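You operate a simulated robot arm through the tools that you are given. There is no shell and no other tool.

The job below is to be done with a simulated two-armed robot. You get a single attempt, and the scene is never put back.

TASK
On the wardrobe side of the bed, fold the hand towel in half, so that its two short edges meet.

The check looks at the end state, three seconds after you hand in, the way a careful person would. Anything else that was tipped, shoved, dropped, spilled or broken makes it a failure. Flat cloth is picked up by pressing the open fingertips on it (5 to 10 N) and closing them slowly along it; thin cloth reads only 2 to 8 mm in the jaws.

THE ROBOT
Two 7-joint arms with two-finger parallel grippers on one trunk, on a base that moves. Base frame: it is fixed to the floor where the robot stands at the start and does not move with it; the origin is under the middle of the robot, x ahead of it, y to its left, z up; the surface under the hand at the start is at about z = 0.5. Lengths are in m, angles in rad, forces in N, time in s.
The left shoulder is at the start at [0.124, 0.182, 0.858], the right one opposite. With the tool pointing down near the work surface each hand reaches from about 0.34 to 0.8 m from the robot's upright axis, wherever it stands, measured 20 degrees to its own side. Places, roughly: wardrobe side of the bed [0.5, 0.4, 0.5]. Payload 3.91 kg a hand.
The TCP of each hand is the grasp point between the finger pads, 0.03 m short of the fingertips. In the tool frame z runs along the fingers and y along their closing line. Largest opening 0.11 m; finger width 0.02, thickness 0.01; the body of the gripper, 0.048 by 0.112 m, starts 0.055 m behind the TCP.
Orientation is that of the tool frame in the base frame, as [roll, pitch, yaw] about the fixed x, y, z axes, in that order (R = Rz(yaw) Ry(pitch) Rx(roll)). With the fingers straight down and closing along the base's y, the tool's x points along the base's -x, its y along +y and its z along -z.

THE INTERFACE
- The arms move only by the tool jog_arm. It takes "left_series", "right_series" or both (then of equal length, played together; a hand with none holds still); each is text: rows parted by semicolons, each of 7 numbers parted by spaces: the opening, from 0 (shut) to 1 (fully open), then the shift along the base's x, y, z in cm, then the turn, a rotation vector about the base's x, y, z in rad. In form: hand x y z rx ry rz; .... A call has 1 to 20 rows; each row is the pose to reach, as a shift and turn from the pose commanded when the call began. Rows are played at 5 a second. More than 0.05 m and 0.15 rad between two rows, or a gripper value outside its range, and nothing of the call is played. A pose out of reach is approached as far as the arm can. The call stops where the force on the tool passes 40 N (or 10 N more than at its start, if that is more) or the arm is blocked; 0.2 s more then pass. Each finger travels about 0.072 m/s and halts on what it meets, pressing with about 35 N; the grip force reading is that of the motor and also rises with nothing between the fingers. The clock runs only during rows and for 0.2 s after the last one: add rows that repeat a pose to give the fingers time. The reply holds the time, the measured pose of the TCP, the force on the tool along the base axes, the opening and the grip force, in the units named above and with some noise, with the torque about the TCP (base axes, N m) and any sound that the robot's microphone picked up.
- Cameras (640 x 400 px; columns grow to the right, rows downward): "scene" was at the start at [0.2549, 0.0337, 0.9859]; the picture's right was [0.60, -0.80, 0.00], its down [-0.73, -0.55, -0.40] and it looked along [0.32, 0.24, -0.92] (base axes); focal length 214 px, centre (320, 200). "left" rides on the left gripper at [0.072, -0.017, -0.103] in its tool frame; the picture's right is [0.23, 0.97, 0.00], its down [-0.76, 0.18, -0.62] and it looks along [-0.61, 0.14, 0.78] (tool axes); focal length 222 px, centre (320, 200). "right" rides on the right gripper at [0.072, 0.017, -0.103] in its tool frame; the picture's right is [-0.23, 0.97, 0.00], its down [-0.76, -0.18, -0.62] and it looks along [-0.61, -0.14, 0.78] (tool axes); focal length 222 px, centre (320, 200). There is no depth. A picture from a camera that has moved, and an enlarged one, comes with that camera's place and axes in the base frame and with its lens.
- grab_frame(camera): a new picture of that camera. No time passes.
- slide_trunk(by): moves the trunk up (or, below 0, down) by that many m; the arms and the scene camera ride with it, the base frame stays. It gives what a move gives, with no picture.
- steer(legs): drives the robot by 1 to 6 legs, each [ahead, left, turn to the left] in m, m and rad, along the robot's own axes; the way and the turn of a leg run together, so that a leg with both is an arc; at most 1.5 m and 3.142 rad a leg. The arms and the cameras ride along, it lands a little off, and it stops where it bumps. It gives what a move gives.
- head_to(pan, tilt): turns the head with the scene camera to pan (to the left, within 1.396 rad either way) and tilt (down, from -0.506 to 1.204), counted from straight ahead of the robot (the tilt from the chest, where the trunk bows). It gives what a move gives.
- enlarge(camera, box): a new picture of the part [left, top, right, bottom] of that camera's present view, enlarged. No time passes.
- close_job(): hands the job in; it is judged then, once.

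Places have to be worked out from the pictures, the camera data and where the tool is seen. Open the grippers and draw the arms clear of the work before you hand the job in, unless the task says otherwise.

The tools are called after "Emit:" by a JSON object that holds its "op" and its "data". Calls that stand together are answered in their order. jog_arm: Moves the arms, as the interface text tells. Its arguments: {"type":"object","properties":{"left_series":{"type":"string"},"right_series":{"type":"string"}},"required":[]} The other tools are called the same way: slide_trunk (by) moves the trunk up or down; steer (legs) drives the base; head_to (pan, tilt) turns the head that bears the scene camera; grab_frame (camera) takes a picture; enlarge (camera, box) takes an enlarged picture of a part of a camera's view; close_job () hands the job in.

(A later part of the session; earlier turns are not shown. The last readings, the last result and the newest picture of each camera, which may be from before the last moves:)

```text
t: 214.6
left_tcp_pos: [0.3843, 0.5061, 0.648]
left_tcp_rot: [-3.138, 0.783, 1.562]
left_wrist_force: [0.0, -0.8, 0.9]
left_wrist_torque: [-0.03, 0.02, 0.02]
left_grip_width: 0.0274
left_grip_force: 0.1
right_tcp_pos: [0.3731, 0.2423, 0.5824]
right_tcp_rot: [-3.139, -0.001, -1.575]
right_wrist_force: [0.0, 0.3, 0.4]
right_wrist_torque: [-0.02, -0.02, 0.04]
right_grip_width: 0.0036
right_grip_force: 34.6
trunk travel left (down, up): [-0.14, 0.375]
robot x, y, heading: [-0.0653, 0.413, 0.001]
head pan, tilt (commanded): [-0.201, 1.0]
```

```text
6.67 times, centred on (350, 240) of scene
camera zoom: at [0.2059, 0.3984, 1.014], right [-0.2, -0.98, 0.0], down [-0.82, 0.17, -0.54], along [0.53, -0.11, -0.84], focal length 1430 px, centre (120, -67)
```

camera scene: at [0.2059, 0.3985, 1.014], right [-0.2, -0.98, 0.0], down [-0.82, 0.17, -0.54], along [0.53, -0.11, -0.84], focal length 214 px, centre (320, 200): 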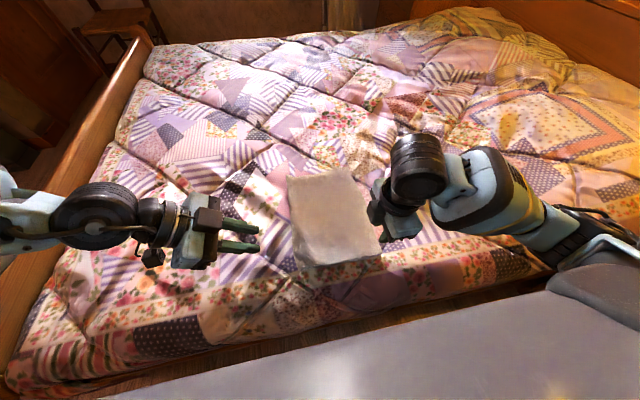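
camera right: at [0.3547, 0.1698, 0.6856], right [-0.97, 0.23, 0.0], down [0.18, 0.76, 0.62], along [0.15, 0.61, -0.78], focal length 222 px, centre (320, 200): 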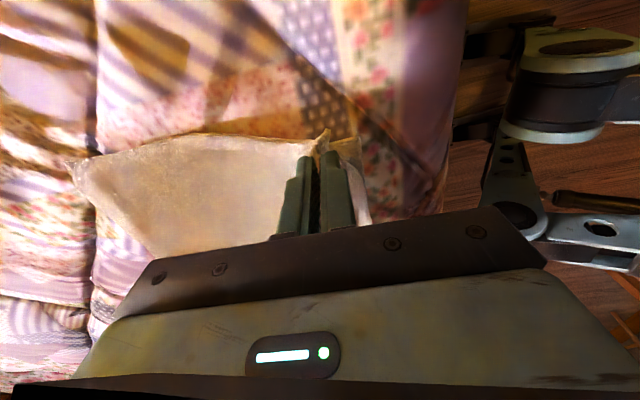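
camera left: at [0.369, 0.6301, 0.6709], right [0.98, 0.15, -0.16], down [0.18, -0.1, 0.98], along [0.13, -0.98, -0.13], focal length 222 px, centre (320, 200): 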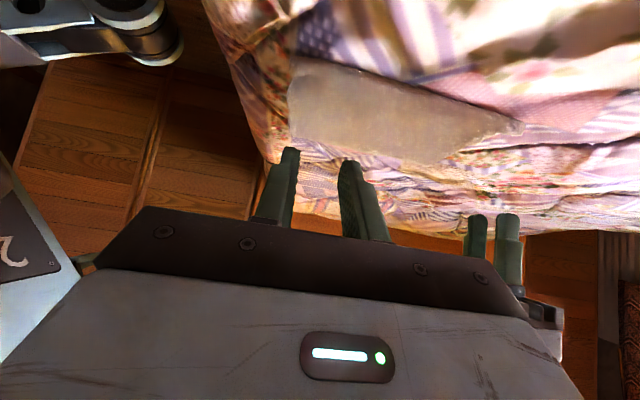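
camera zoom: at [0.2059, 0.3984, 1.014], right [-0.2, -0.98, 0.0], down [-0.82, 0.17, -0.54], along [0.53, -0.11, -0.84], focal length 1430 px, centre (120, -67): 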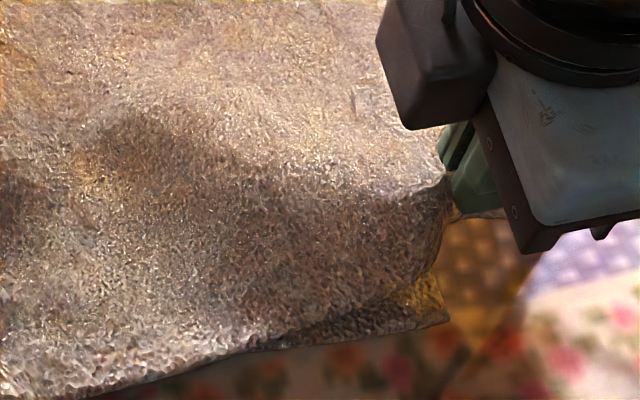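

The lower corner is visible at about (0.342, 0.250). I carry the upper corner over it, pinch point to (0.370, 0.263), set it down and press lightly without opening.

Emit:
{"op": "jog_arm", "data": {"right_series": "0 0 0.7 1.5 0 0 0; 0 -0.1 1.5 2.5 0 0 0; 0 -0.3 2.1 2 0 0 0; 0 -0.3 2.1 0.5 0 0 0; 0 -0.3 2.1 -1 0 0 0; 0 -0.3 2.1 -2.5 0 0 0; 0 -0.3 2.1 -3.8 0 0 0; 0 -0.3 2.1 -4.3 0 0 0; 0 -0.3 2.1 -4.3 0 0 0"}}

Emit:
{"op": "enlarge", "data": {"camera": "scene", "box": [260, 150, 420, 290]}}

Emit:
{"op": "enlarge", "data": {"camera": "right", "box": [280, 100, 420, 230]}}

```text
t: 216.6
left_tcp_pos: [0.3846, 0.5055, 0.6474]
left_tcp_rot: [-3.138, 0.786, 1.56]
left_wrist_force: [-1.0, -0.6, 0.6]
left_wrist_torque: [-0.01, -0.01, 0.02]
left_grip_width: 0.0272
left_grip_force: 0.0
right_tcp_pos: [0.3712, 0.2629, 0.5401]
right_tcp_rot: [-3.138, 0.001, -1.577]
right_wrist_force: [3.6, 3.9, 12.4]
right_wrist_torque: [0.1, -0.04, 0.05]
right_grip_width: 0.0036
right_grip_force: 35.3
trunk travel left (down, up): [-0.14, 0.375]
robot x, y, heading: [-0.0634, 0.4136, 0.0]
head pan, tilt (commanded): [-0.201, 1.0]
```

```text
2.86 times, centred on (340, 220) of scene
camera zoom: at [0.2055, 0.3989, 1.0142], right [-0.2, -0.98, 0.0], down [-0.82, 0.17, -0.54], along [0.53, -0.11, -0.84], focal length 613 px, centre (263, 143)
```

zoom: 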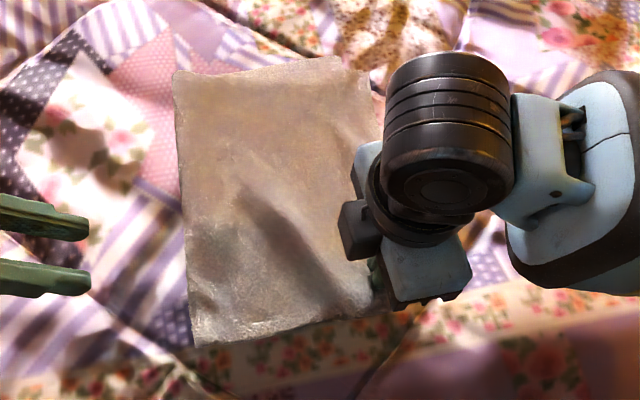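

```text
3.08 times, centred on (350, 165) of right
camera zoom: at [0.3516, 0.191, 0.6434], right [-0.97, 0.23, 0.0], down [0.18, 0.76, 0.63], along [0.15, 0.61, -0.78], focal length 684 px, centre (228, 308)
```

zoom: 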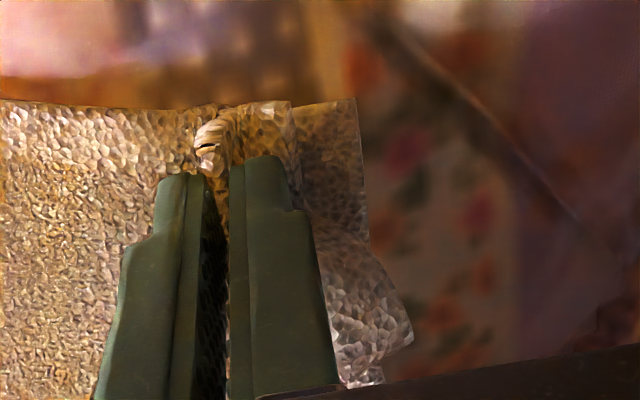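

The corners now coincide and the slack shows as a diagonal wrinkle in the top layer. Keeping the right hand pressing the two corners together, I bring the closed left fingers down just inside the fold to draw the slack out toward +y.

Emit:
{"op": "jog_arm", "data": {"left_series": "0.2 0.1 -2 -2.5 0 0 0; 0.1 0.3 -4 -5 0 0 0; 0 0.5 -6 -7 0 0 0; 0 0.5 -8.4 -8.5 0 0 0; 0 0.5 -8.4 -10 0 0 0; 0 0.5 -8.4 -10 0 0 0"}}

Emit:
{"op": "grab_frame", "data": {"camera": "left"}}

Emit:
{"op": "enlarge", "data": {"camera": "scene", "box": [240, 150, 400, 290]}}

```text
t: 218.0
left_tcp_pos: [0.3903, 0.4215, 0.5472]
left_tcp_rot: [-3.139, 0.788, 1.561]
left_wrist_force: [0.1, 0.1, 0.1]
left_wrist_torque: [0.0, 0.0, 0.02]
left_grip_width: 0.0
left_grip_force: 35.1
right_tcp_pos: [0.3702, 0.2634, 0.5397]
right_tcp_rot: [-3.139, 0.0, -1.575]
right_wrist_force: [1.7, 3.8, 17.1]
right_wrist_torque: [0.15, -0.03, 0.05]
right_grip_width: 0.0037
right_grip_force: 34.9
trunk travel left (down, up): [-0.14, 0.375]
robot x, y, heading: [-0.0621, 0.4123, 0.001]
head pan, tilt (commanded): [-0.201, 1.0]
```

```text
taken
camera left: at [0.375, 0.5451, 0.5706], right [0.98, 0.15, -0.16], down [0.18, -0.1, 0.98], along [0.13, -0.98, -0.12], focal length 222 px, centre (320, 200)
```

left: 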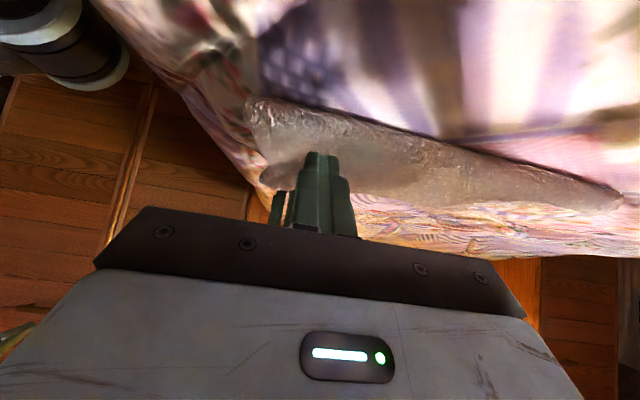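

```text
2.86 times, centred on (320, 220) of scene
camera zoom: at [0.2052, 0.399, 1.0143], right [-0.2, -0.98, 0.0], down [-0.82, 0.17, -0.54], along [0.53, -0.11, -0.84], focal length 613 px, centre (320, 143)
```

zoom: 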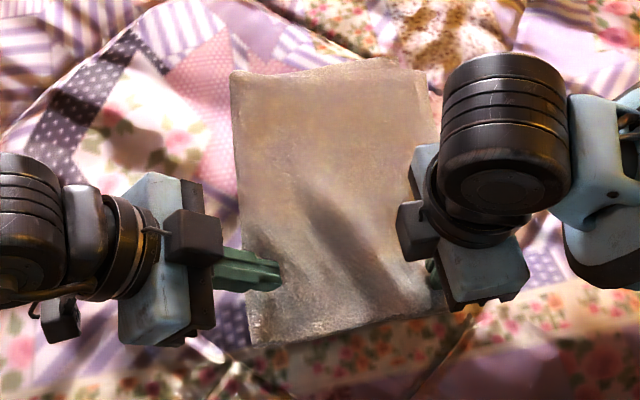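

The left fingers are just inside the fold. I lower them to touch lightly.

Emit:
{"op": "jog_arm", "data": {"left_series": "0 0 0 -0.3 0 0 0; 0 0 0 -0.6 0 0 0; 0 0 0 -0.9 0 0 0; 0 0 0 -1.1 0 0 0; 0 0 0 -1.1 0 0 0"}}

```text
t: 219.2
left_tcp_pos: [0.3903, 0.4197, 0.5381]
left_tcp_rot: [-3.141, 0.784, 1.56]
left_wrist_force: [-0.4, 0.1, 0.8]
left_wrist_torque: [0.01, -0.01, -0.01]
left_grip_width: 0.0
left_grip_force: 35.0
right_tcp_pos: [0.3708, 0.2617, 0.5394]
right_tcp_rot: [-3.137, -0.002, -1.576]
right_wrist_force: [2.0, 3.9, 17.5]
right_wrist_torque: [0.15, -0.05, 0.05]
right_grip_width: 0.0039
right_grip_force: 35.0
trunk travel left (down, up): [-0.14, 0.375]
robot x, y, heading: [-0.0659, 0.4125, -0.004]
head pan, tilt (commanded): [-0.201, 1.0]
```

Emit:
{"op": "jog_arm", "data": {"left_series": "0 0 0 -0.2 0 0 0; 0 0 0 -0.35 0 0 0; 0 0 0 -0.45 0 0 0; 0 0 0 -0.45 0 0 0"}}

```text
t: 220.2
left_tcp_pos: [0.3898, 0.4211, 0.5331]
left_tcp_rot: [3.141, 0.787, 1.558]
left_wrist_force: [1.1, 1.1, 6.5]
left_wrist_torque: [-0.06, -0.05, 0.03]
left_grip_width: 0.0
left_grip_force: 34.4
right_tcp_pos: [0.3697, 0.2619, 0.54]
right_tcp_rot: [-3.139, 0.0, -1.575]
right_wrist_force: [1.4, 4.4, 16.5]
right_wrist_torque: [0.12, -0.06, 0.05]
right_grip_width: 0.0037
right_grip_force: 34.8
trunk travel left (down, up): [-0.14, 0.375]
robot x, y, heading: [-0.0616, 0.4129, -0.001]
head pan, tilt (commanded): [-0.201, 1.0]
```

The left presses with 6.5 N. I drag it slowly 2.2 cm toward +y while the right hand keeps both corners pinned.

Emit:
{"op": "jog_arm", "data": {"left_series": "0 0 0.3 0 0 0 0; 0 0 0.6 0 0 0 0; 0 0 0.9 0 0 0 0; 0 0 1.2 0 0 0 0; 0 0 1.5 0 0 0 0; 0 0 1.8 0 0 0 0; 0 0 2.1 0 0 0 0; 0 0 2.1 0 0 0 0"}}

Emit:
{"op": "enlarge", "data": {"camera": "scene", "box": [240, 150, 400, 290]}}

Emit:
{"op": "enlarge", "data": {"camera": "right", "box": [280, 100, 420, 230]}}

```text
t: 222.0
left_tcp_pos: [0.3891, 0.4425, 0.5329]
left_tcp_rot: [-3.141, 0.787, 1.564]
left_wrist_force: [0.5, -4.3, 6.1]
left_wrist_torque: [-0.17, 0.01, -0.05]
left_grip_width: 0.0002
left_grip_force: 35.0
right_tcp_pos: [0.3696, 0.2615, 0.5398]
right_tcp_rot: [-3.137, 0.0, -1.576]
right_wrist_force: [1.7, 3.0, 17.0]
right_wrist_torque: [0.11, -0.07, 0.04]
right_grip_width: 0.0036
right_grip_force: 34.9
trunk travel left (down, up): [-0.14, 0.375]
robot x, y, heading: [-0.0652, 0.4123, -0.0]
head pan, tilt (commanded): [-0.201, 1.0]
```

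```text
2.86 times, centred on (320, 220) of scene
camera zoom: at [0.2049, 0.3987, 1.0143], right [-0.2, -0.98, 0.0], down [-0.82, 0.17, -0.54], along [0.53, -0.11, -0.84], focal length 613 px, centre (320, 143)
```

zoom: 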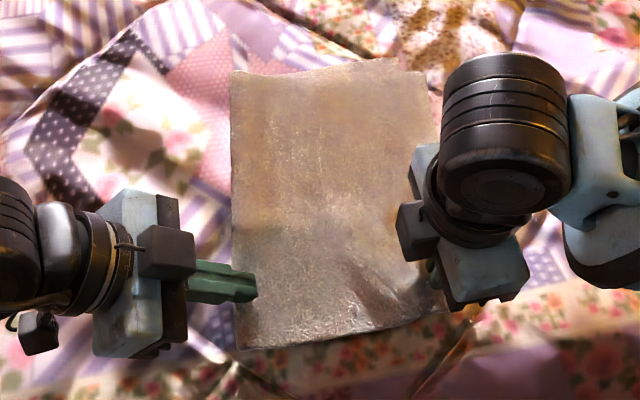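

```text
3.08 times, centred on (350, 165) of right
camera zoom: at [0.3509, 0.1906, 0.6431], right [-0.97, 0.23, 0.0], down [0.18, 0.76, 0.62], along [0.15, 0.61, -0.78], focal length 684 px, centre (228, 308)
```

zoom: 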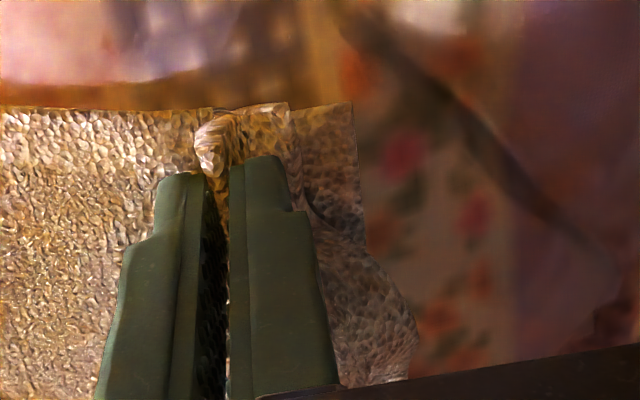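

The slack has rolled out into the fold and the top layer is smooth. I lift the left hand away, ease the right, open it gently and raise it.

Emit:
{"op": "jog_arm", "data": {"left_series": "0 0 0 1 0 0 0; 0 0 0.5 2.5 0 0 0; 0 0 2 5 0 0 0; 0 0 4 8 0 0 0; 0 0 4 8 0 0 0; 0 0 4 8 0 0 0; 0 0 4 8 0 0 0; 0 0 4 8 0 0 0", "right_series": "0 0 0 0 0 0 0; 0 0 0 0.05 0 0 0; 0 0 0 0.12 0 0 0; 0.06 0 0 0.12 0 0 0; 0.12 0 0 0.12 0 0 0; 0.18 0 0 0.15 0 0 0; 0.22 0 0 0.2 0 0 0; 0.22 0 0 0.2 0 0 0"}}

Emit:
{"op": "jog_arm", "data": {"right_series": "0.22 0 0 0.6 0 0 0; 0.22 0 0 1.4 0 0 0; 0.22 0 0 3 0 0 0; 0.22 0 -1 6 0 0 0; 0.22 0 -4 9 0 0 0; 0.22 0 -8 10 0 0 0; 0.22 0 -12 10 0 0 0; 0.22 0 -16 10 0 0 0; 0.22 0 -16 10 0 0 0"}}

Emit:
{"op": "grab_frame", "data": {"camera": "scene"}}

Emit:
{"op": "enlarge", "data": {"camera": "scene", "box": [250, 150, 410, 290]}}

Emit:
{"op": "enlarge", "data": {"camera": "scene", "box": [310, 220, 390, 280]}}

```text
t: 223.8
left_tcp_pos: [0.3903, 0.4821, 0.6112]
left_tcp_rot: [-3.139, 0.784, 1.563]
left_wrist_force: [0.5, 0.1, -0.2]
left_wrist_torque: [0.0, -0.02, 0.0]
left_grip_width: 0.0
left_grip_force: 34.4
right_tcp_pos: [0.3695, 0.2633, 0.5405]
right_tcp_rot: [-3.141, 0.0, -1.576]
right_wrist_force: [0.1, -1.1, 0.0]
right_wrist_torque: [0.01, 0.01, -0.01]
right_grip_width: 0.0242
right_grip_force: 0.0
trunk travel left (down, up): [-0.14, 0.375]
robot x, y, heading: [-0.0648, 0.412, 0.0]
head pan, tilt (commanded): [-0.201, 1.0]
```

```text
t: 225.8
left_tcp_pos: [0.3903, 0.482, 0.6134]
left_tcp_rot: [-3.137, 0.784, 1.562]
left_wrist_force: [-0.2, 0.1, -0.8]
left_wrist_torque: [-0.01, 0.01, -0.03]
left_grip_width: 0.0001
left_grip_force: 35.1
right_tcp_pos: [0.3716, 0.1024, 0.6404]
right_tcp_rot: [-3.141, -0.001, -1.577]
right_wrist_force: [0.5, -0.1, -0.4]
right_wrist_torque: [0.02, -0.01, 0.02]
right_grip_width: 0.0244
right_grip_force: 0.1
trunk travel left (down, up): [-0.14, 0.375]
robot x, y, heading: [-0.0673, 0.4137, 0.001]
head pan, tilt (commanded): [-0.201, 1.0]
```

```text
taken
camera scene: at [0.206, 0.3985, 1.014], right [-0.2, -0.98, 0.0], down [-0.82, 0.17, -0.54], along [0.53, -0.11, -0.84], focal length 214 px, centre (320, 200)
```

scene: 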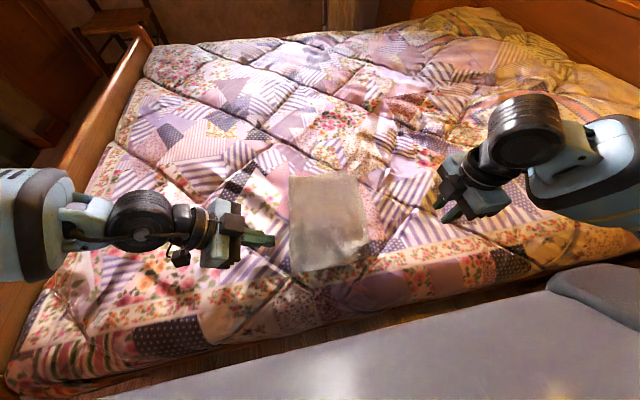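

```text
2.86 times, centred on (330, 220) of scene
camera zoom: at [0.206, 0.3985, 1.014], right [-0.2, -0.98, 0.0], down [-0.82, 0.17, -0.54], along [0.53, -0.11, -0.84], focal length 613 px, centre (291, 143)
```

zoom: 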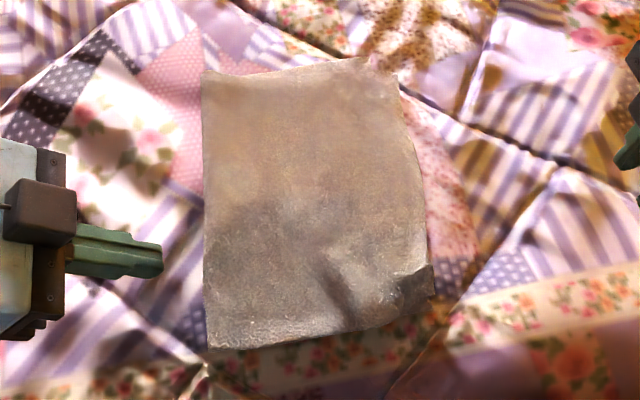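

```text
6.67 times, centred on (350, 250) of scene
camera zoom: at [0.206, 0.3985, 1.014], right [-0.2, -0.98, 0.0], down [-0.82, 0.17, -0.54], along [0.53, -0.11, -0.84], focal length 1430 px, centre (120, -133)
```

zoom: 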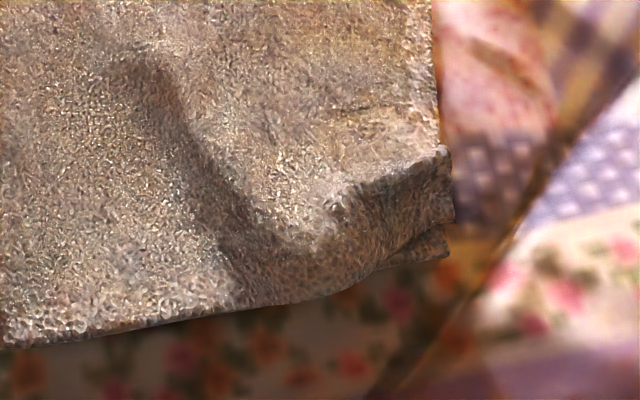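

The corners nearly coincide now: upper (0.353, 0.244), lower (0.341, 0.248). Only a small pinch ridge remains on the top corner. I close the right fingers and go above the ridge to pat it flat and stroke it outward.

Emit:
{"op": "jog_arm", "data": {"right_series": "0.1 0 4 0 0 0 0; 0 0 8 0 0 0 0; 0 0.2 12 0 0 0 0; 0 0.3 15.2 -2 0 0 0; 0 0.3 15.2 -5 0 0 0; 0 0.3 15.2 -8 0 0 0; 0 0.3 15.2 -9 0 0 0; 0 0.3 15.2 -9 0 0 0"}}

Emit:
{"op": "enlarge", "data": {"camera": "right", "box": [240, 80, 440, 230]}}

```text
t: 227.6
left_tcp_pos: [0.3909, 0.4819, 0.6107]
left_tcp_rot: [-3.138, 0.782, 1.561]
left_wrist_force: [0.1, -1.2, 0.1]
left_wrist_torque: [-0.04, 0.03, -0.03]
left_grip_width: 0.0
left_grip_force: 35.0
right_tcp_pos: [0.3731, 0.2549, 0.5512]
right_tcp_rot: [-3.14, 0.0, -1.576]
right_wrist_force: [-0.6, -0.2, -0.2]
right_wrist_torque: [0.03, -0.02, 0.0]
right_grip_width: 0.0
right_grip_force: 35.0
trunk travel left (down, up): [-0.14, 0.375]
robot x, y, heading: [-0.0637, 0.4154, 0.002]
head pan, tilt (commanded): [-0.201, 1.0]
```

```text
2.67 times, centred on (340, 155) of right
camera zoom: at [0.3544, 0.1827, 0.6551], right [-0.97, 0.23, 0.0], down [0.18, 0.76, 0.62], along [0.15, 0.61, -0.78], focal length 592 px, centre (267, 320)
```

zoom: 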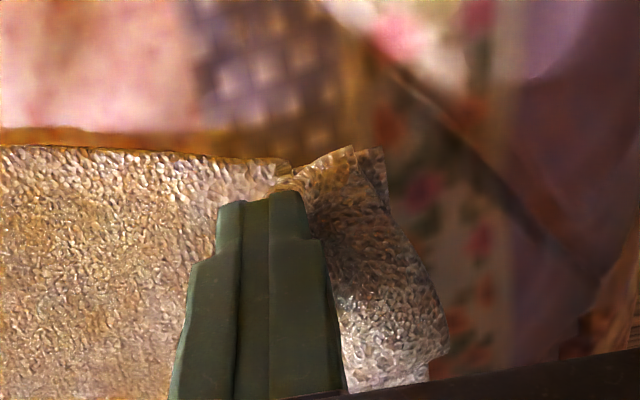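

The fingertips are over the ridge. I press down slowly on it.

Emit:
{"op": "jog_arm", "data": {"right_series": "0 0 0 -0.4 0 0 0; 0 0 0 -0.8 0 0 0; 0 0 0 -1.1 0 0 0; 0 0 0 -1.3 0 0 0; 0 0 0 -1.3 0 0 0"}}

```text
t: 228.8
left_tcp_pos: [0.3898, 0.4828, 0.6122]
left_tcp_rot: [-3.138, 0.783, 1.56]
left_wrist_force: [-0.3, 0.2, 0.6]
left_wrist_torque: [0.0, 0.0, 0.01]
left_grip_width: 0.0001
left_grip_force: 35.3
right_tcp_pos: [0.3735, 0.2546, 0.5391]
right_tcp_rot: [-3.138, -0.001, -1.574]
right_wrist_force: [1.6, -1.5, 7.7]
right_wrist_torque: [0.01, -0.01, 0.01]
right_grip_width: 0.0003
right_grip_force: 35.6
trunk travel left (down, up): [-0.14, 0.375]
robot x, y, heading: [-0.0658, 0.4148, 0.003]
head pan, tilt (commanded): [-0.201, 1.0]
```

Pressing with about 8 N. I stroke 1.3 cm toward the robot to spread the corner, then lift off.

Emit:
{"op": "jog_arm", "data": {"right_series": "0 -0.3 0 0 0 0 0; 0 -0.6 0 0 0 0 0; 0 -0.9 0 0 0 0 0; 0 -1.3 0 0 0 0 0; 0 -1.3 0 0.3 0 0 0; 0 -1.3 0 1.5 0 0 0; 0 -1.3 -1 4 0 0 0; 0 -1.3 -5 7 0 0 0; 0 -1.3 -9.5 8 0 0 0; 0 -1.3 -14 8 0 0 0; 0 -1.3 -14 8 0 0 0"}}

Emit:
{"op": "enlarge", "data": {"camera": "scene", "box": [250, 150, 410, 290]}}

Emit:
{"op": "enlarge", "data": {"camera": "scene", "box": [310, 220, 390, 280]}}

```text
t: 231.2
left_tcp_pos: [0.3908, 0.4823, 0.6115]
left_tcp_rot: [-3.138, 0.784, 1.56]
left_wrist_force: [-0.9, 0.6, -0.3]
left_wrist_torque: [0.0, -0.01, 0.01]
left_grip_width: 0.0
left_grip_force: 35.1
right_tcp_pos: [0.3603, 0.115, 0.6179]
right_tcp_rot: [-3.141, 0.0, -1.576]
right_wrist_force: [-0.5, 0.0, 1.2]
right_wrist_torque: [0.0, -0.01, 0.01]
right_grip_width: 0.0
right_grip_force: 35.4
trunk travel left (down, up): [-0.14, 0.375]
robot x, y, heading: [-0.0625, 0.4147, 0.003]
head pan, tilt (commanded): [-0.201, 1.0]
```

```text
2.86 times, centred on (330, 220) of scene
camera zoom: at [0.206, 0.3986, 1.014], right [-0.2, -0.98, 0.0], down [-0.82, 0.17, -0.54], along [0.53, -0.11, -0.84], focal length 613 px, centre (291, 143)
```

zoom: 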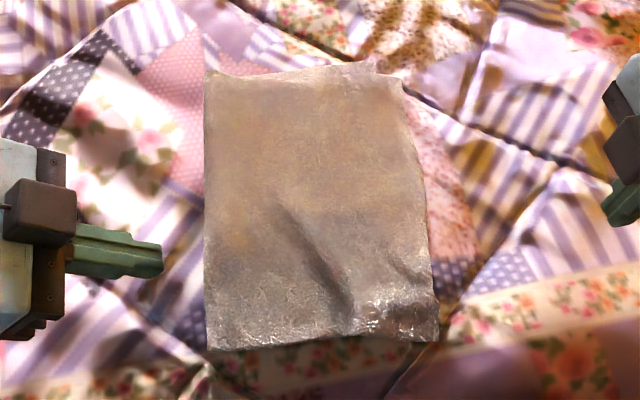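

```text
6.67 times, centred on (350, 250) of scene
camera zoom: at [0.206, 0.3986, 1.014], right [-0.2, -0.98, 0.0], down [-0.82, 0.17, -0.54], along [0.53, -0.11, -0.84], focal length 1430 px, centre (120, -133)
```

zoom: 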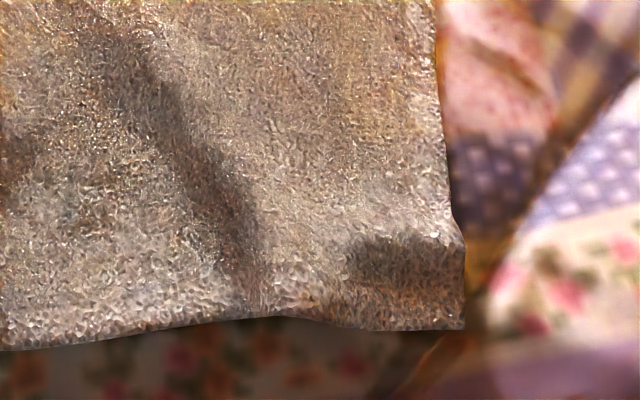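

The stroke pulled the top corner too far toward the robot, by roughly 3 cm. I look at it with the right camera to see where the lower corner lies now.

Emit:
{"op": "grab_frame", "data": {"camera": "right"}}

Emit:
{"op": "enlarge", "data": {"camera": "right", "box": [200, 100, 480, 220]}}

```text
taken
camera right: at [0.3407, 0.0434, 0.7216], right [-0.97, 0.23, 0.0], down [0.18, 0.76, 0.62], along [0.15, 0.61, -0.78], focal length 222 px, centre (320, 200)
```

right: 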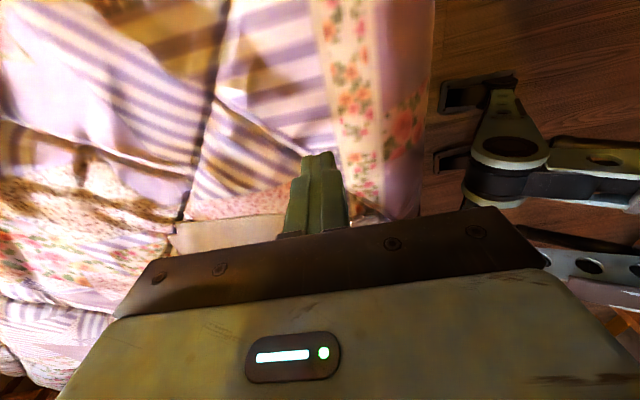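

```text
2.29 times, centred on (340, 160) of right
camera zoom: at [0.3407, 0.0434, 0.7216], right [-0.97, 0.23, 0.0], down [0.18, 0.76, 0.62], along [0.15, 0.61, -0.78], focal length 508 px, centre (274, 291)
```

zoom: 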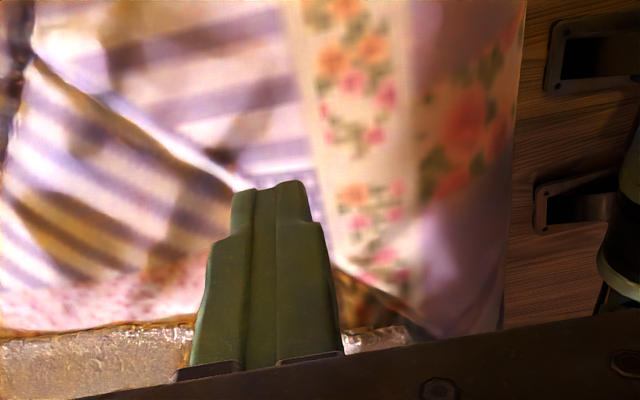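

I move the right hand to a better viewpoint.

Emit:
{"op": "jog_arm", "data": {"right_series": "0 2 2 1 0 0 0; 0 4 4 2 0 0 0; 0 6 6 3 0 0 0; 0 7 9 3 0 0 0; 0 7 9 3 0 0 0"}}

Emit:
{"op": "enlarge", "data": {"camera": "right", "box": [200, 80, 480, 220]}}

Emit:
{"op": "enlarge", "data": {"camera": "right", "box": [340, 110, 440, 190]}}

```text
t: 232.4
left_tcp_pos: [0.3904, 0.482, 0.612]
left_tcp_rot: [-3.14, 0.783, 1.563]
left_wrist_force: [0.4, 0.3, -0.1]
left_wrist_torque: [0.05, 0.01, 0.02]
left_grip_width: 0.0
left_grip_force: 35.1
right_tcp_pos: [0.4309, 0.2061, 0.6473]
right_tcp_rot: [-3.141, -0.001, -1.579]
right_wrist_force: [0.5, -0.4, 0.2]
right_wrist_torque: [0.03, 0.01, -0.01]
right_grip_width: 0.0
right_grip_force: 35.1
trunk travel left (down, up): [-0.14, 0.375]
robot x, y, heading: [-0.0621, 0.4138, 0.002]
head pan, tilt (commanded): [-0.201, 1.0]
```

```text
2.29 times, centred on (340, 150) of right
camera zoom: at [0.4116, 0.1333, 0.7513], right [-0.97, 0.23, 0.0], down [0.18, 0.76, 0.62], along [0.15, 0.61, -0.78], focal length 508 px, centre (274, 314)
```

zoom: 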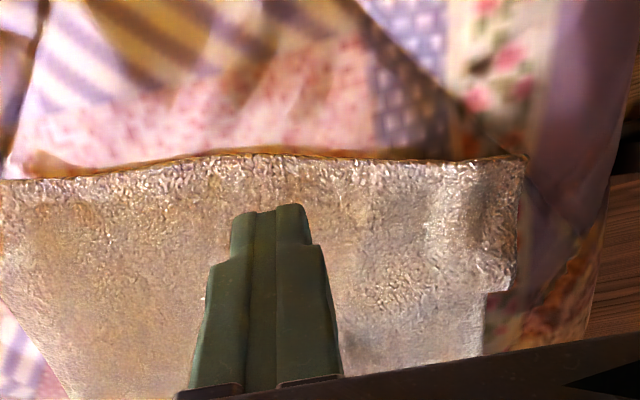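

```text
5.00 times, centred on (390, 150) of right
camera zoom: at [0.4116, 0.1333, 0.7513], right [-0.97, 0.23, 0.0], down [0.18, 0.76, 0.62], along [0.15, 0.61, -0.78], focal length 1111 px, centre (-30, 450)
```

zoom: 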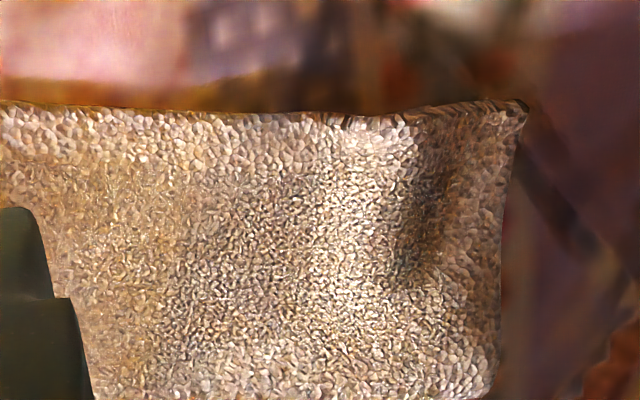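

The top corner is now at (0.314, 0.256), protruding about 2.8 cm. I check the far end too, in case the top layer shifted as a whole.

Emit:
{"op": "enlarge", "data": {"camera": "scene", "box": [280, 155, 380, 225]}}

Emit:
{"op": "enlarge", "data": {"camera": "right", "box": [60, 100, 260, 240]}}

```text
5.71 times, centred on (330, 190) of scene
camera zoom: at [0.2059, 0.3984, 1.014], right [-0.2, -0.98, 0.0], down [-0.82, 0.17, -0.54], along [0.53, -0.11, -0.84], focal length 1226 px, centre (263, 257)
```

zoom: 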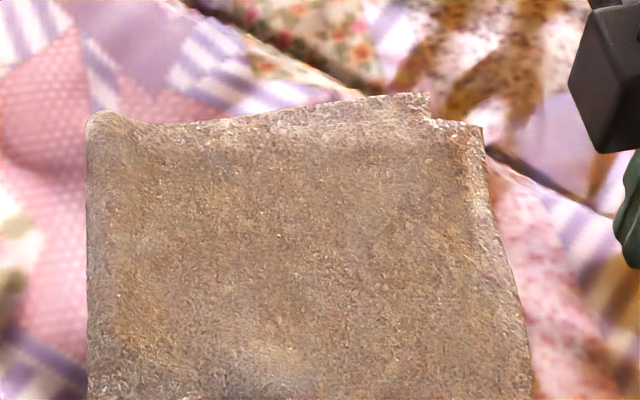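

```text
2.86 times, centred on (160, 170) of right
camera zoom: at [0.4116, 0.1333, 0.7513], right [-0.97, 0.23, 0.0], down [0.18, 0.76, 0.62], along [0.15, 0.61, -0.78], focal length 635 px, centre (777, 286)
```

zoom: 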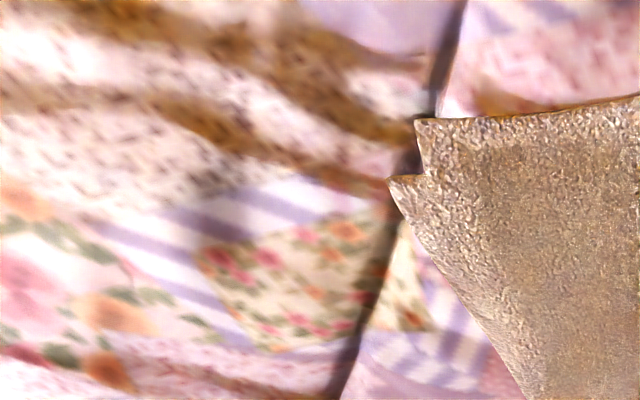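

Two corners show at the far end: (0.582, 0.204) and (0.609, 0.225). I zoom in more to tell which layer each one belongs to.

Emit:
{"op": "enlarge", "data": {"camera": "scene", "box": [335, 160, 375, 185]}}

Emit:
{"op": "enlarge", "data": {"camera": "right", "box": [170, 130, 230, 170]}}

```text
16.00 times, centred on (355, 172) of scene
camera zoom: at [0.2059, 0.3984, 1.014], right [-0.2, -0.98, 0.0], down [-0.82, 0.17, -0.54], along [0.53, -0.11, -0.84], focal length 3432 px, centre (-240, 640)
```

zoom: 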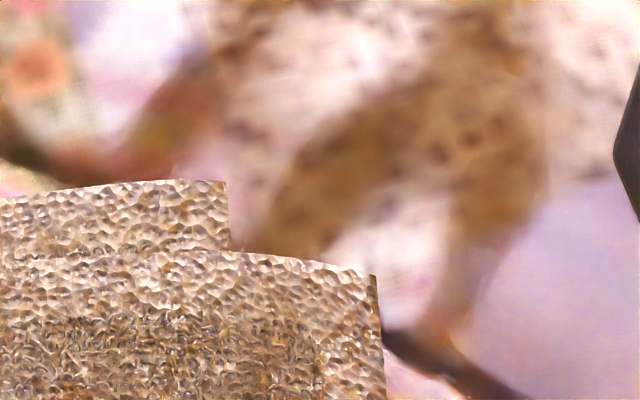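

```text
10.00 times, centred on (200, 150) of right
camera zoom: at [0.4116, 0.1333, 0.7513], right [-0.97, 0.23, 0.0], down [0.18, 0.76, 0.62], along [0.15, 0.61, -0.78], focal length 2221 px, centre (1520, 700)
```

zoom: 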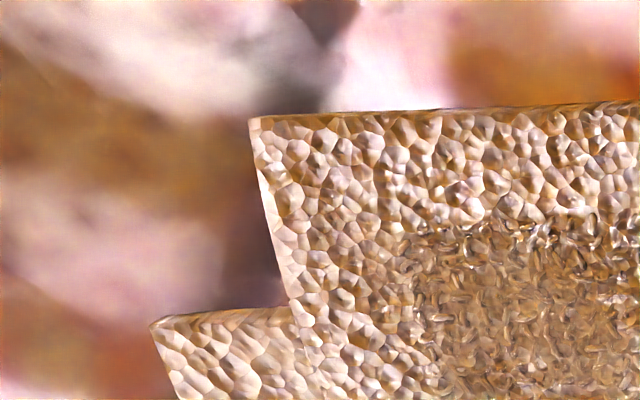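

Now it is clear: the top layer (corners near (0.314, 0.256) and (0.582, 0.204)) has slid toward the robot over the lower one (far corner (0.609, 0.225)). Pressed strokes move the top layer over the lower one well. So I press the closed right fingers on its far part near the edge and slide it +2.7 cm in x and +2.1 cm in y.

Emit:
{"op": "jog_arm", "data": {"right_series": "0 3 1.5 0 0 0 0; 0 6 3 -1 0 0 0; 0 9 4.4 -3 0 0 0; 0 12.4 4.4 -5.5 0 0 0; 0 12.4 4.4 -8.5 0 0 0; 0 12.4 4.4 -10 0 0 0; 0 12.4 4.4 -10.6 0 0 0; 0 12.4 4.4 -10.6 0 0 0"}}

```text
t: 234.2
left_tcp_pos: [0.3912, 0.4832, 0.6114]
left_tcp_rot: [-3.138, 0.783, 1.561]
left_wrist_force: [0.7, 0.4, -0.2]
left_wrist_torque: [0.02, -0.03, -0.01]
left_grip_width: 0.0002
left_grip_force: 34.8
right_tcp_pos: [0.5537, 0.2486, 0.5425]
right_tcp_rot: [-3.141, 0.001, -1.575]
right_wrist_force: [-1.0, 0.0, 0.1]
right_wrist_torque: [-0.01, -0.06, -0.03]
right_grip_width: 0.0001
right_grip_force: 35.3
trunk travel left (down, up): [-0.14, 0.375]
robot x, y, heading: [-0.0618, 0.4135, -0.001]
head pan, tilt (commanded): [-0.201, 1.0]
```

Emit:
{"op": "jog_arm", "data": {"right_series": "0 0 0 -0.2 0 0 0; 0 0 0 -0.4 0 0 0; 0 0 0 -0.5 0 0 0; 0 0 0 -0.5 0 0 0"}}

```text
t: 235.2
left_tcp_pos: [0.3905, 0.4818, 0.612]
left_tcp_rot: [-3.139, 0.784, 1.562]
left_wrist_force: [0.7, 0.2, 0.4]
left_wrist_torque: [0.0, 0.02, 0.01]
left_grip_width: 0.0
left_grip_force: 34.9
right_tcp_pos: [0.5534, 0.249, 0.5372]
right_tcp_rot: [-3.139, 0.001, -1.577]
right_wrist_force: [-1.9, -0.7, 1.8]
right_wrist_torque: [-0.01, 0.0, -0.01]
right_grip_width: 0.0001
right_grip_force: 35.1
trunk travel left (down, up): [-0.14, 0.375]
robot x, y, heading: [-0.0653, 0.4134, 0.004]
head pan, tilt (commanded): [-0.201, 1.0]
```

Just touching. I press a little more and make the stroke of +2.7 cm in x and +2.1 cm in y.

Emit:
{"op": "jog_arm", "data": {"right_series": "0 0 0 -0.1 0 0 0; 0 0 0 -0.17 0 0 0; 0 0 0 -0.17 0 0 0"}}

```text
t: 236.0
left_tcp_pos: [0.3909, 0.4822, 0.6123]
left_tcp_rot: [-3.138, 0.785, 1.561]
left_wrist_force: [-0.5, -0.6, 0.0]
left_wrist_torque: [-0.04, -0.01, 0.03]
left_grip_width: 0.0001
left_grip_force: 35.1
right_tcp_pos: [0.5531, 0.2491, 0.5356]
right_tcp_rot: [-3.141, 0.001, -1.577]
right_wrist_force: [-1.1, 0.2, 5.0]
right_wrist_torque: [0.03, 0.02, -0.02]
right_grip_width: 0.0002
right_grip_force: 35.0
trunk travel left (down, up): [-0.14, 0.375]
robot x, y, heading: [-0.0619, 0.4131, -0.0]
head pan, tilt (commanded): [-0.201, 1.0]
```

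Emit:
{"op": "jog_arm", "data": {"right_series": "0 0.4 0.3 0 0 0 0; 0 0.8 0.6 0 0 0 0; 0 1.2 0.9 0 0 0 0; 0 1.6 1.2 0 0 0 0; 0 2.0 1.5 0 0 0 0; 0 2.4 1.8 0 0 0 0; 0 2.7 2.1 0 0 0 0; 0 2.7 2.1 0 0 0 0"}}

Emit:
{"op": "enlarge", "data": {"camera": "right", "box": [180, 60, 460, 220]}}

Emit:
{"op": "enlarge", "data": {"camera": "scene", "box": [250, 150, 410, 290]}}

```text
t: 237.8
left_tcp_pos: [0.3895, 0.4826, 0.6119]
left_tcp_rot: [-3.138, 0.784, 1.559]
left_wrist_force: [1.2, -0.2, 0.1]
left_wrist_torque: [0.03, 0.0, -0.02]
left_grip_width: 0.0001
left_grip_force: 35.2
right_tcp_pos: [0.5822, 0.2698, 0.5361]
right_tcp_rot: [-3.14, 0.0, -1.577]
right_wrist_force: [-2.1, -2.3, 5.8]
right_wrist_torque: [-0.03, 0.05, 0.0]
right_grip_width: 0.0002
right_grip_force: 35.4
trunk travel left (down, up): [-0.14, 0.375]
robot x, y, heading: [-0.0671, 0.4153, 0.0]
head pan, tilt (commanded): [-0.201, 1.0]
```

```text
2.29 times, centred on (320, 140) of right
camera zoom: at [0.5626, 0.1973, 0.6395], right [-0.97, 0.23, 0.0], down [0.18, 0.76, 0.62], along [0.15, 0.61, -0.78], focal length 508 px, centre (320, 337)
```

zoom: 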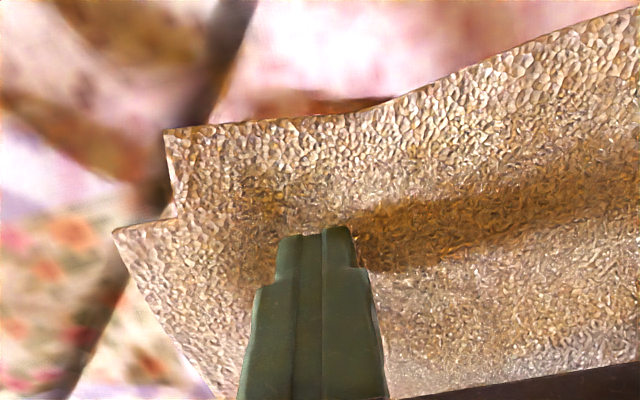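

```text
2.86 times, centred on (330, 220) of scene
camera zoom: at [0.2054, 0.3984, 1.0142], right [-0.2, -0.98, 0.0], down [-0.82, 0.17, -0.54], along [0.53, -0.11, -0.84], focal length 613 px, centre (291, 143)
```

zoom: 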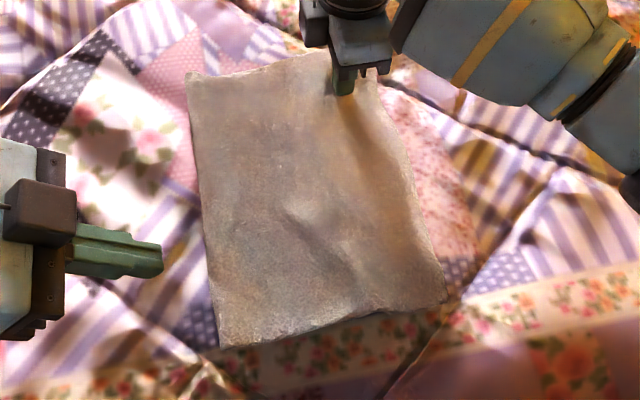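

The press moved both layers together this time, so the relative offset stays about 2.5 cm: the upper far corner is at (0.611, 0.227) and the lower at (0.639, 0.251). I will do for the far end what worked on the near end: lift the top corner, set it on the lower one and pin it, and roll the slack out at the fold with the left hand. For reach I first raise the right hand and drive 11 cm to the right.

Emit:
{"op": "jog_arm", "data": {"right_series": "0 0 0 1 0 0 0; 0 0 0 4 0 0 0; 0 0 -3 7 0 0 0; 0.1 0 -5 8 0 0 0; 0.18 0 -5 8 0 0 0"}}

Emit:
{"op": "steer", "data": {"legs": [[0, -0.11, 0]]}}

Emit:
{"op": "head_to", "data": {"pan": 0.1, "tilt": 1.0}}

Emit:
{"op": "grab_frame", "data": {"camera": "scene"}}

Emit:
{"op": "grab_frame", "data": {"camera": "right"}}

```text
t: 239.0
left_tcp_pos: [0.3913, 0.4835, 0.6116]
left_tcp_rot: [-3.138, 0.783, 1.562]
left_wrist_force: [-0.5, 0.3, 0.4]
left_wrist_torque: [0.03, -0.01, -0.01]
left_grip_width: 0.0002
left_grip_force: 34.4
right_tcp_pos: [0.5813, 0.2179, 0.6165]
right_tcp_rot: [-3.14, 0.001, -1.576]
right_wrist_force: [-0.1, -0.1, 1.0]
right_wrist_torque: [0.02, 0.0, 0.0]
right_grip_width: 0.0198
right_grip_force: 0.3
trunk travel left (down, up): [-0.14, 0.375]
robot x, y, heading: [-0.0648, 0.4142, -0.003]
head pan, tilt (commanded): [-0.201, 1.0]
```

```text
t: 240.6
left_tcp_pos: [0.3902, 0.3731, 0.6119]
left_tcp_rot: [-3.139, 0.782, 1.56]
left_wrist_force: [-0.2, -0.2, -0.1]
left_wrist_torque: [0.01, -0.01, 0.03]
left_grip_width: 0.0002
left_grip_force: 34.8
right_tcp_pos: [0.5816, 0.1102, 0.6162]
right_tcp_rot: [-3.141, 0.0, -1.576]
right_wrist_force: [0.3, 0.2, -0.5]
right_wrist_torque: [0.01, -0.01, 0.02]
right_grip_width: 0.02
right_grip_force: 0.0
trunk travel left (down, up): [-0.14, 0.375]
robot x, y, heading: [-0.063, 0.3056, 0.005]
head pan, tilt (commanded): [-0.201, 1.0]
```

```text
t: 241.4
left_tcp_pos: [0.3912, 0.3732, 0.6125]
left_tcp_rot: [-3.139, 0.784, 1.563]
left_wrist_force: [0.1, -0.9, 0.2]
left_wrist_torque: [0.0, -0.03, 0.01]
left_grip_width: 0.0001
left_grip_force: 34.8
right_tcp_pos: [0.5819, 0.1093, 0.6167]
right_tcp_rot: [-3.141, -0.001, -1.577]
right_wrist_force: [0.3, -0.3, 1.4]
right_wrist_torque: [-0.02, -0.03, -0.01]
right_grip_width: 0.0197
right_grip_force: 0.2
trunk travel left (down, up): [-0.14, 0.375]
robot x, y, heading: [-0.0616, 0.3028, 0.001]
head pan, tilt (commanded): [0.099, 1.0]
```

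```text
taken
camera scene: at [0.207, 0.3099, 1.014], right [0.1, -1.0, 0.0], down [-0.84, -0.08, -0.54], along [0.54, 0.05, -0.84], focal length 214 px, centre (320, 200)
```

scene: 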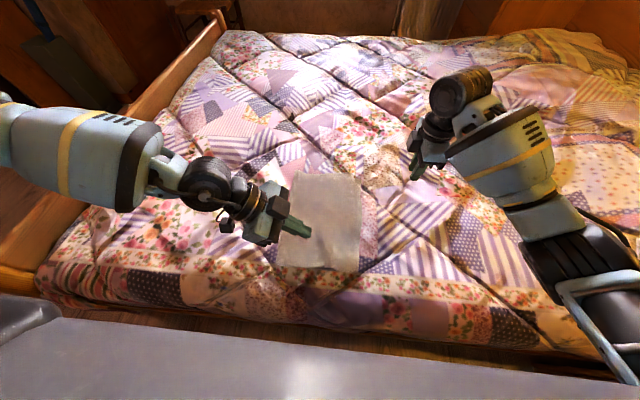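

```text
taken
camera right: at [0.5627, 0.0378, 0.7197], right [-0.97, 0.23, 0.0], down [0.18, 0.76, 0.62], along [0.15, 0.61, -0.78], focal length 222 px, centre (320, 200)
```

right: 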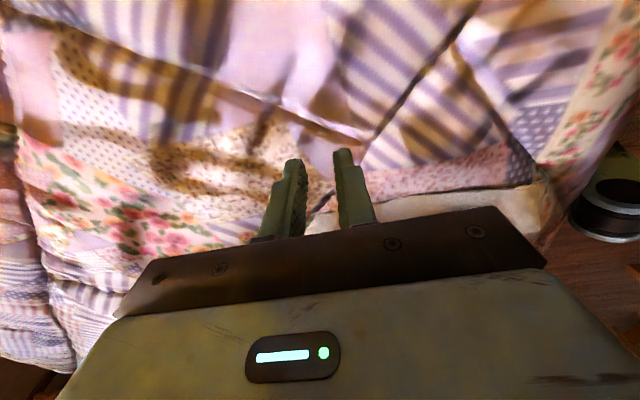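

I zoom in to measure all corners from this new viewpoint.

Emit:
{"op": "enlarge", "data": {"camera": "scene", "box": [265, 165, 375, 285]}}

Emit:
{"op": "enlarge", "data": {"camera": "scene", "box": [325, 165, 375, 200]}}

Emit:
{"op": "enlarge", "data": {"camera": "scene", "box": [315, 240, 375, 285]}}

```text
3.33 times, centred on (320, 225) of scene
camera zoom: at [0.207, 0.3099, 1.014], right [0.1, -1.0, 0.0], down [-0.84, -0.08, -0.54], along [0.54, 0.05, -0.84], focal length 715 px, centre (320, 117)
```

zoom: 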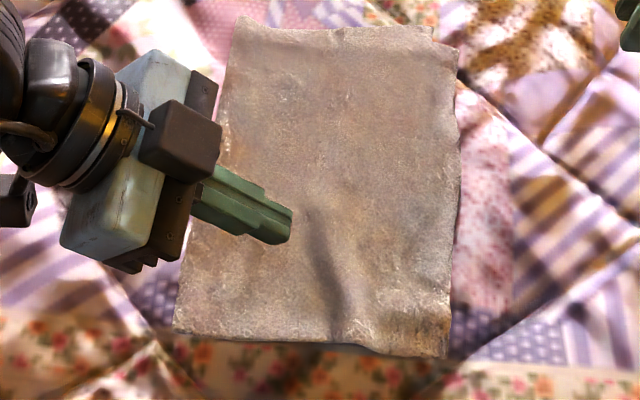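

```text
11.43 times, centred on (350, 182) of scene
camera zoom: at [0.207, 0.3099, 1.014], right [0.1, -1.0, 0.0], down [-0.84, -0.08, -0.54], along [0.54, 0.05, -0.84], focal length 2451 px, centre (-23, 400)
```

zoom: 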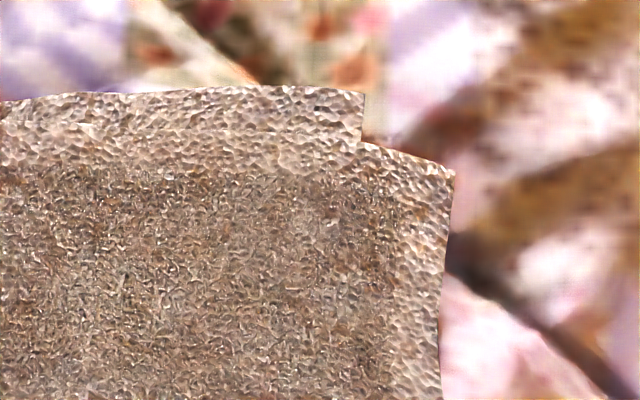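

```text
8.89 times, centred on (345, 262) of scene
camera zoom: at [0.207, 0.3099, 1.014], right [0.1, -1.0, 0.0], down [-0.84, -0.08, -0.54], along [0.54, 0.05, -0.84], focal length 1906 px, centre (98, -356)
```

zoom: 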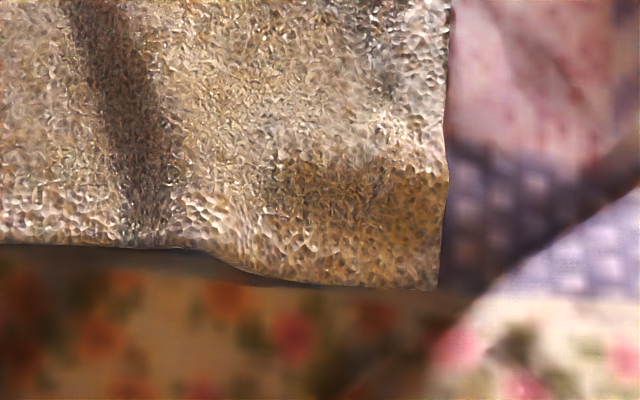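

Corners now: upper far (0.616, 0.223), lower far (0.645, 0.246), upper near (0.342, 0.233). At the near end the edges agree, so only the far upper corner has to move by about (+2.8, +2.3) cm. I bring the right hand, opened 2 cm, over that corner where only the top layer lies.

Emit:
{"op": "jog_arm", "data": {"right_series": "0.18 0.3 3 0 0 0 0; 0.18 0.6 6 -1 0 0 0; 0.18 1 9 -2 0 0 0; 0.18 1.4 12.4 -4 0 0 0; 0.18 1.4 12.4 -6 0 0 0; 0.18 1.4 12.4 -7.5 0 0 0; 0.18 1.4 12.4 -7.5 0 0 0"}}

Emit:
{"op": "enlarge", "data": {"camera": "right", "box": [200, 80, 440, 220]}}

```text
t: 243.0
left_tcp_pos: [0.3909, 0.3733, 0.6118]
left_tcp_rot: [-3.137, 0.784, 1.561]
left_wrist_force: [-0.5, 0.2, -0.1]
left_wrist_torque: [-0.01, 0.0, -0.02]
left_grip_width: 0.0001
left_grip_force: 34.8
right_tcp_pos: [0.5949, 0.2346, 0.542]
right_tcp_rot: [-3.14, 0.0, -1.577]
right_wrist_force: [-0.2, 0.5, -0.6]
right_wrist_torque: [0.04, 0.02, 0.01]
right_grip_width: 0.02
right_grip_force: 0.0
trunk travel left (down, up): [-0.14, 0.375]
robot x, y, heading: [-0.0638, 0.3052, 0.002]
head pan, tilt (commanded): [0.099, 1.0]
```

```text
2.67 times, centred on (320, 150) of right
camera zoom: at [0.5768, 0.1621, 0.6447], right [-0.97, 0.23, 0.0], down [0.18, 0.76, 0.62], along [0.15, 0.61, -0.78], focal length 592 px, centre (320, 333)
```

zoom: 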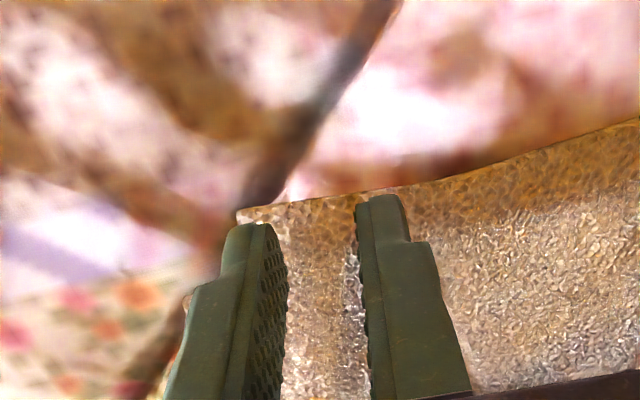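

The corner is at (0.614, 0.226), just under the outer finger. I shift 3 mm inward and press down.

Emit:
{"op": "jog_arm", "data": {"right_series": "0.18 -0.3 0 -0.3 0 0 0; 0.18 -0.3 0 -0.6 0 0 0; 0.18 -0.3 0 -0.8 0 0 0; 0.18 -0.3 0 -0.8 0 0 0"}}

```text
t: 244.0
left_tcp_pos: [0.3899, 0.3724, 0.6111]
left_tcp_rot: [-3.139, 0.783, 1.56]
left_wrist_force: [-0.1, -0.3, 0.2]
left_wrist_torque: [0.01, -0.04, 0.01]
left_grip_width: 0.0
left_grip_force: 34.6
right_tcp_pos: [0.5936, 0.2335, 0.5342]
right_tcp_rot: [-3.139, -0.001, -1.577]
right_wrist_force: [-0.1, -0.2, 2.0]
right_wrist_torque: [-0.03, -0.03, 0.0]
right_grip_width: 0.0197
right_grip_force: 0.1
trunk travel left (down, up): [-0.14, 0.375]
robot x, y, heading: [-0.0624, 0.3042, 0.002]
head pan, tilt (commanded): [0.099, 1.0]
```

Light contact. I press half a millimetre more and close slowly, drifting 8 mm toward +x so that the near part of the layer is drawn along.

Emit:
{"op": "jog_arm", "data": {"right_series": "0.18 0 0 -0.06 0 0 0; 0.18 0 0 -0.06 0 0 0; 0.16 0.1 0 -0.06 0 0 0; 0.14 0.2 0 -0.06 0 0 0; 0.12 0.3 0 -0.06 0 0 0; 0.10 0.4 0 -0.06 0 0 0; 0.08 0.5 0 -0.06 0 0 0; 0.06 0.6 0 -0.06 0 0 0; 0.04 0.7 0 -0.06 0 0 0; 0.02 0.8 0 -0.06 0 0 0; 0 0.8 0 -0.06 0 0 0; 0 0.8 0 -0.06 0 0 0; 0 0.8 0 -0.06 0 0 0"}}

Emit:
{"op": "enlarge", "data": {"camera": "right", "box": [200, 80, 440, 220]}}

```text
t: 246.8
left_tcp_pos: [0.3902, 0.3734, 0.611]
left_tcp_rot: [-3.14, 0.784, 1.56]
left_wrist_force: [0.4, 1.4, 0.0]
left_wrist_torque: [0.03, -0.02, -0.01]
left_grip_width: 0.0
left_grip_force: 35.1
right_tcp_pos: [0.6008, 0.2333, 0.533]
right_tcp_rot: [-3.14, -0.001, -1.574]
right_wrist_force: [0.1, -0.4, 6.5]
right_wrist_torque: [-0.02, -0.01, -0.03]
right_grip_width: 0.0002
right_grip_force: 34.5
trunk travel left (down, up): [-0.14, 0.375]
robot x, y, heading: [-0.068, 0.3084, 0.001]
head pan, tilt (commanded): [0.099, 1.0]
```

```text
2.67 times, centred on (320, 150) of right
camera zoom: at [0.5816, 0.162, 0.6365], right [-0.97, 0.23, 0.0], down [0.18, 0.76, 0.62], along [0.15, 0.61, -0.78], focal length 592 px, centre (320, 333)
```

zoom: 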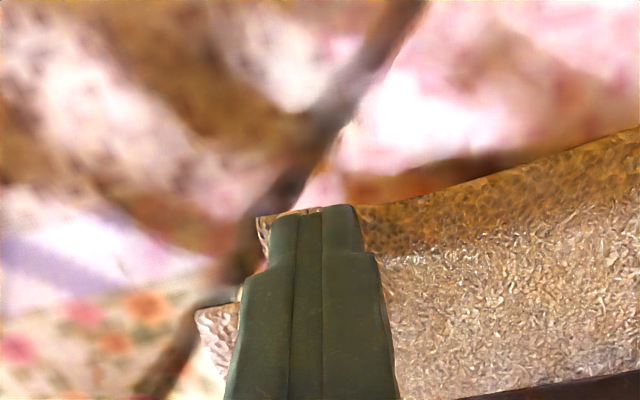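

The pinch slipped (0 mm). I lift a little, open to 3 cm, re-centre at x≈0.588 and press again a bit more firmly.

Emit:
{"op": "jog_arm", "data": {"right_series": "0 0 0 0.5 0 0 0; 0.1 -0.5 0 1 0 0 0; 0.2 -1 0 1 0 0 0; 0.28 -1.3 0 1 0 0 0; 0.28 -1.3 0 1 0 0 0; 0.28 -1.3 0 0.4 0 0 0; 0.28 -1.3 0 0.05 0 0 0; 0.28 -1.3 0 -0.02 0 0 0; 0.28 -1.3 0 -0.02 0 0 0"}}

```text
t: 248.8
left_tcp_pos: [0.3897, 0.3714, 0.6115]
left_tcp_rot: [-3.139, 0.782, 1.561]
left_wrist_force: [0.5, -1.2, 0.5]
left_wrist_torque: [-0.01, 0.02, 0.0]
left_grip_width: 0.0
left_grip_force: 34.6
right_tcp_pos: [0.5884, 0.2327, 0.5331]
right_tcp_rot: [-3.138, 0.0, -1.576]
right_wrist_force: [-2.0, -3.0, 8.1]
right_wrist_torque: [-0.05, 0.03, 0.02]
right_grip_width: 0.0311
right_grip_force: 0.4
trunk travel left (down, up): [-0.14, 0.375]
robot x, y, heading: [-0.0613, 0.3069, 0.002]
head pan, tilt (commanded): [0.099, 1.0]
```

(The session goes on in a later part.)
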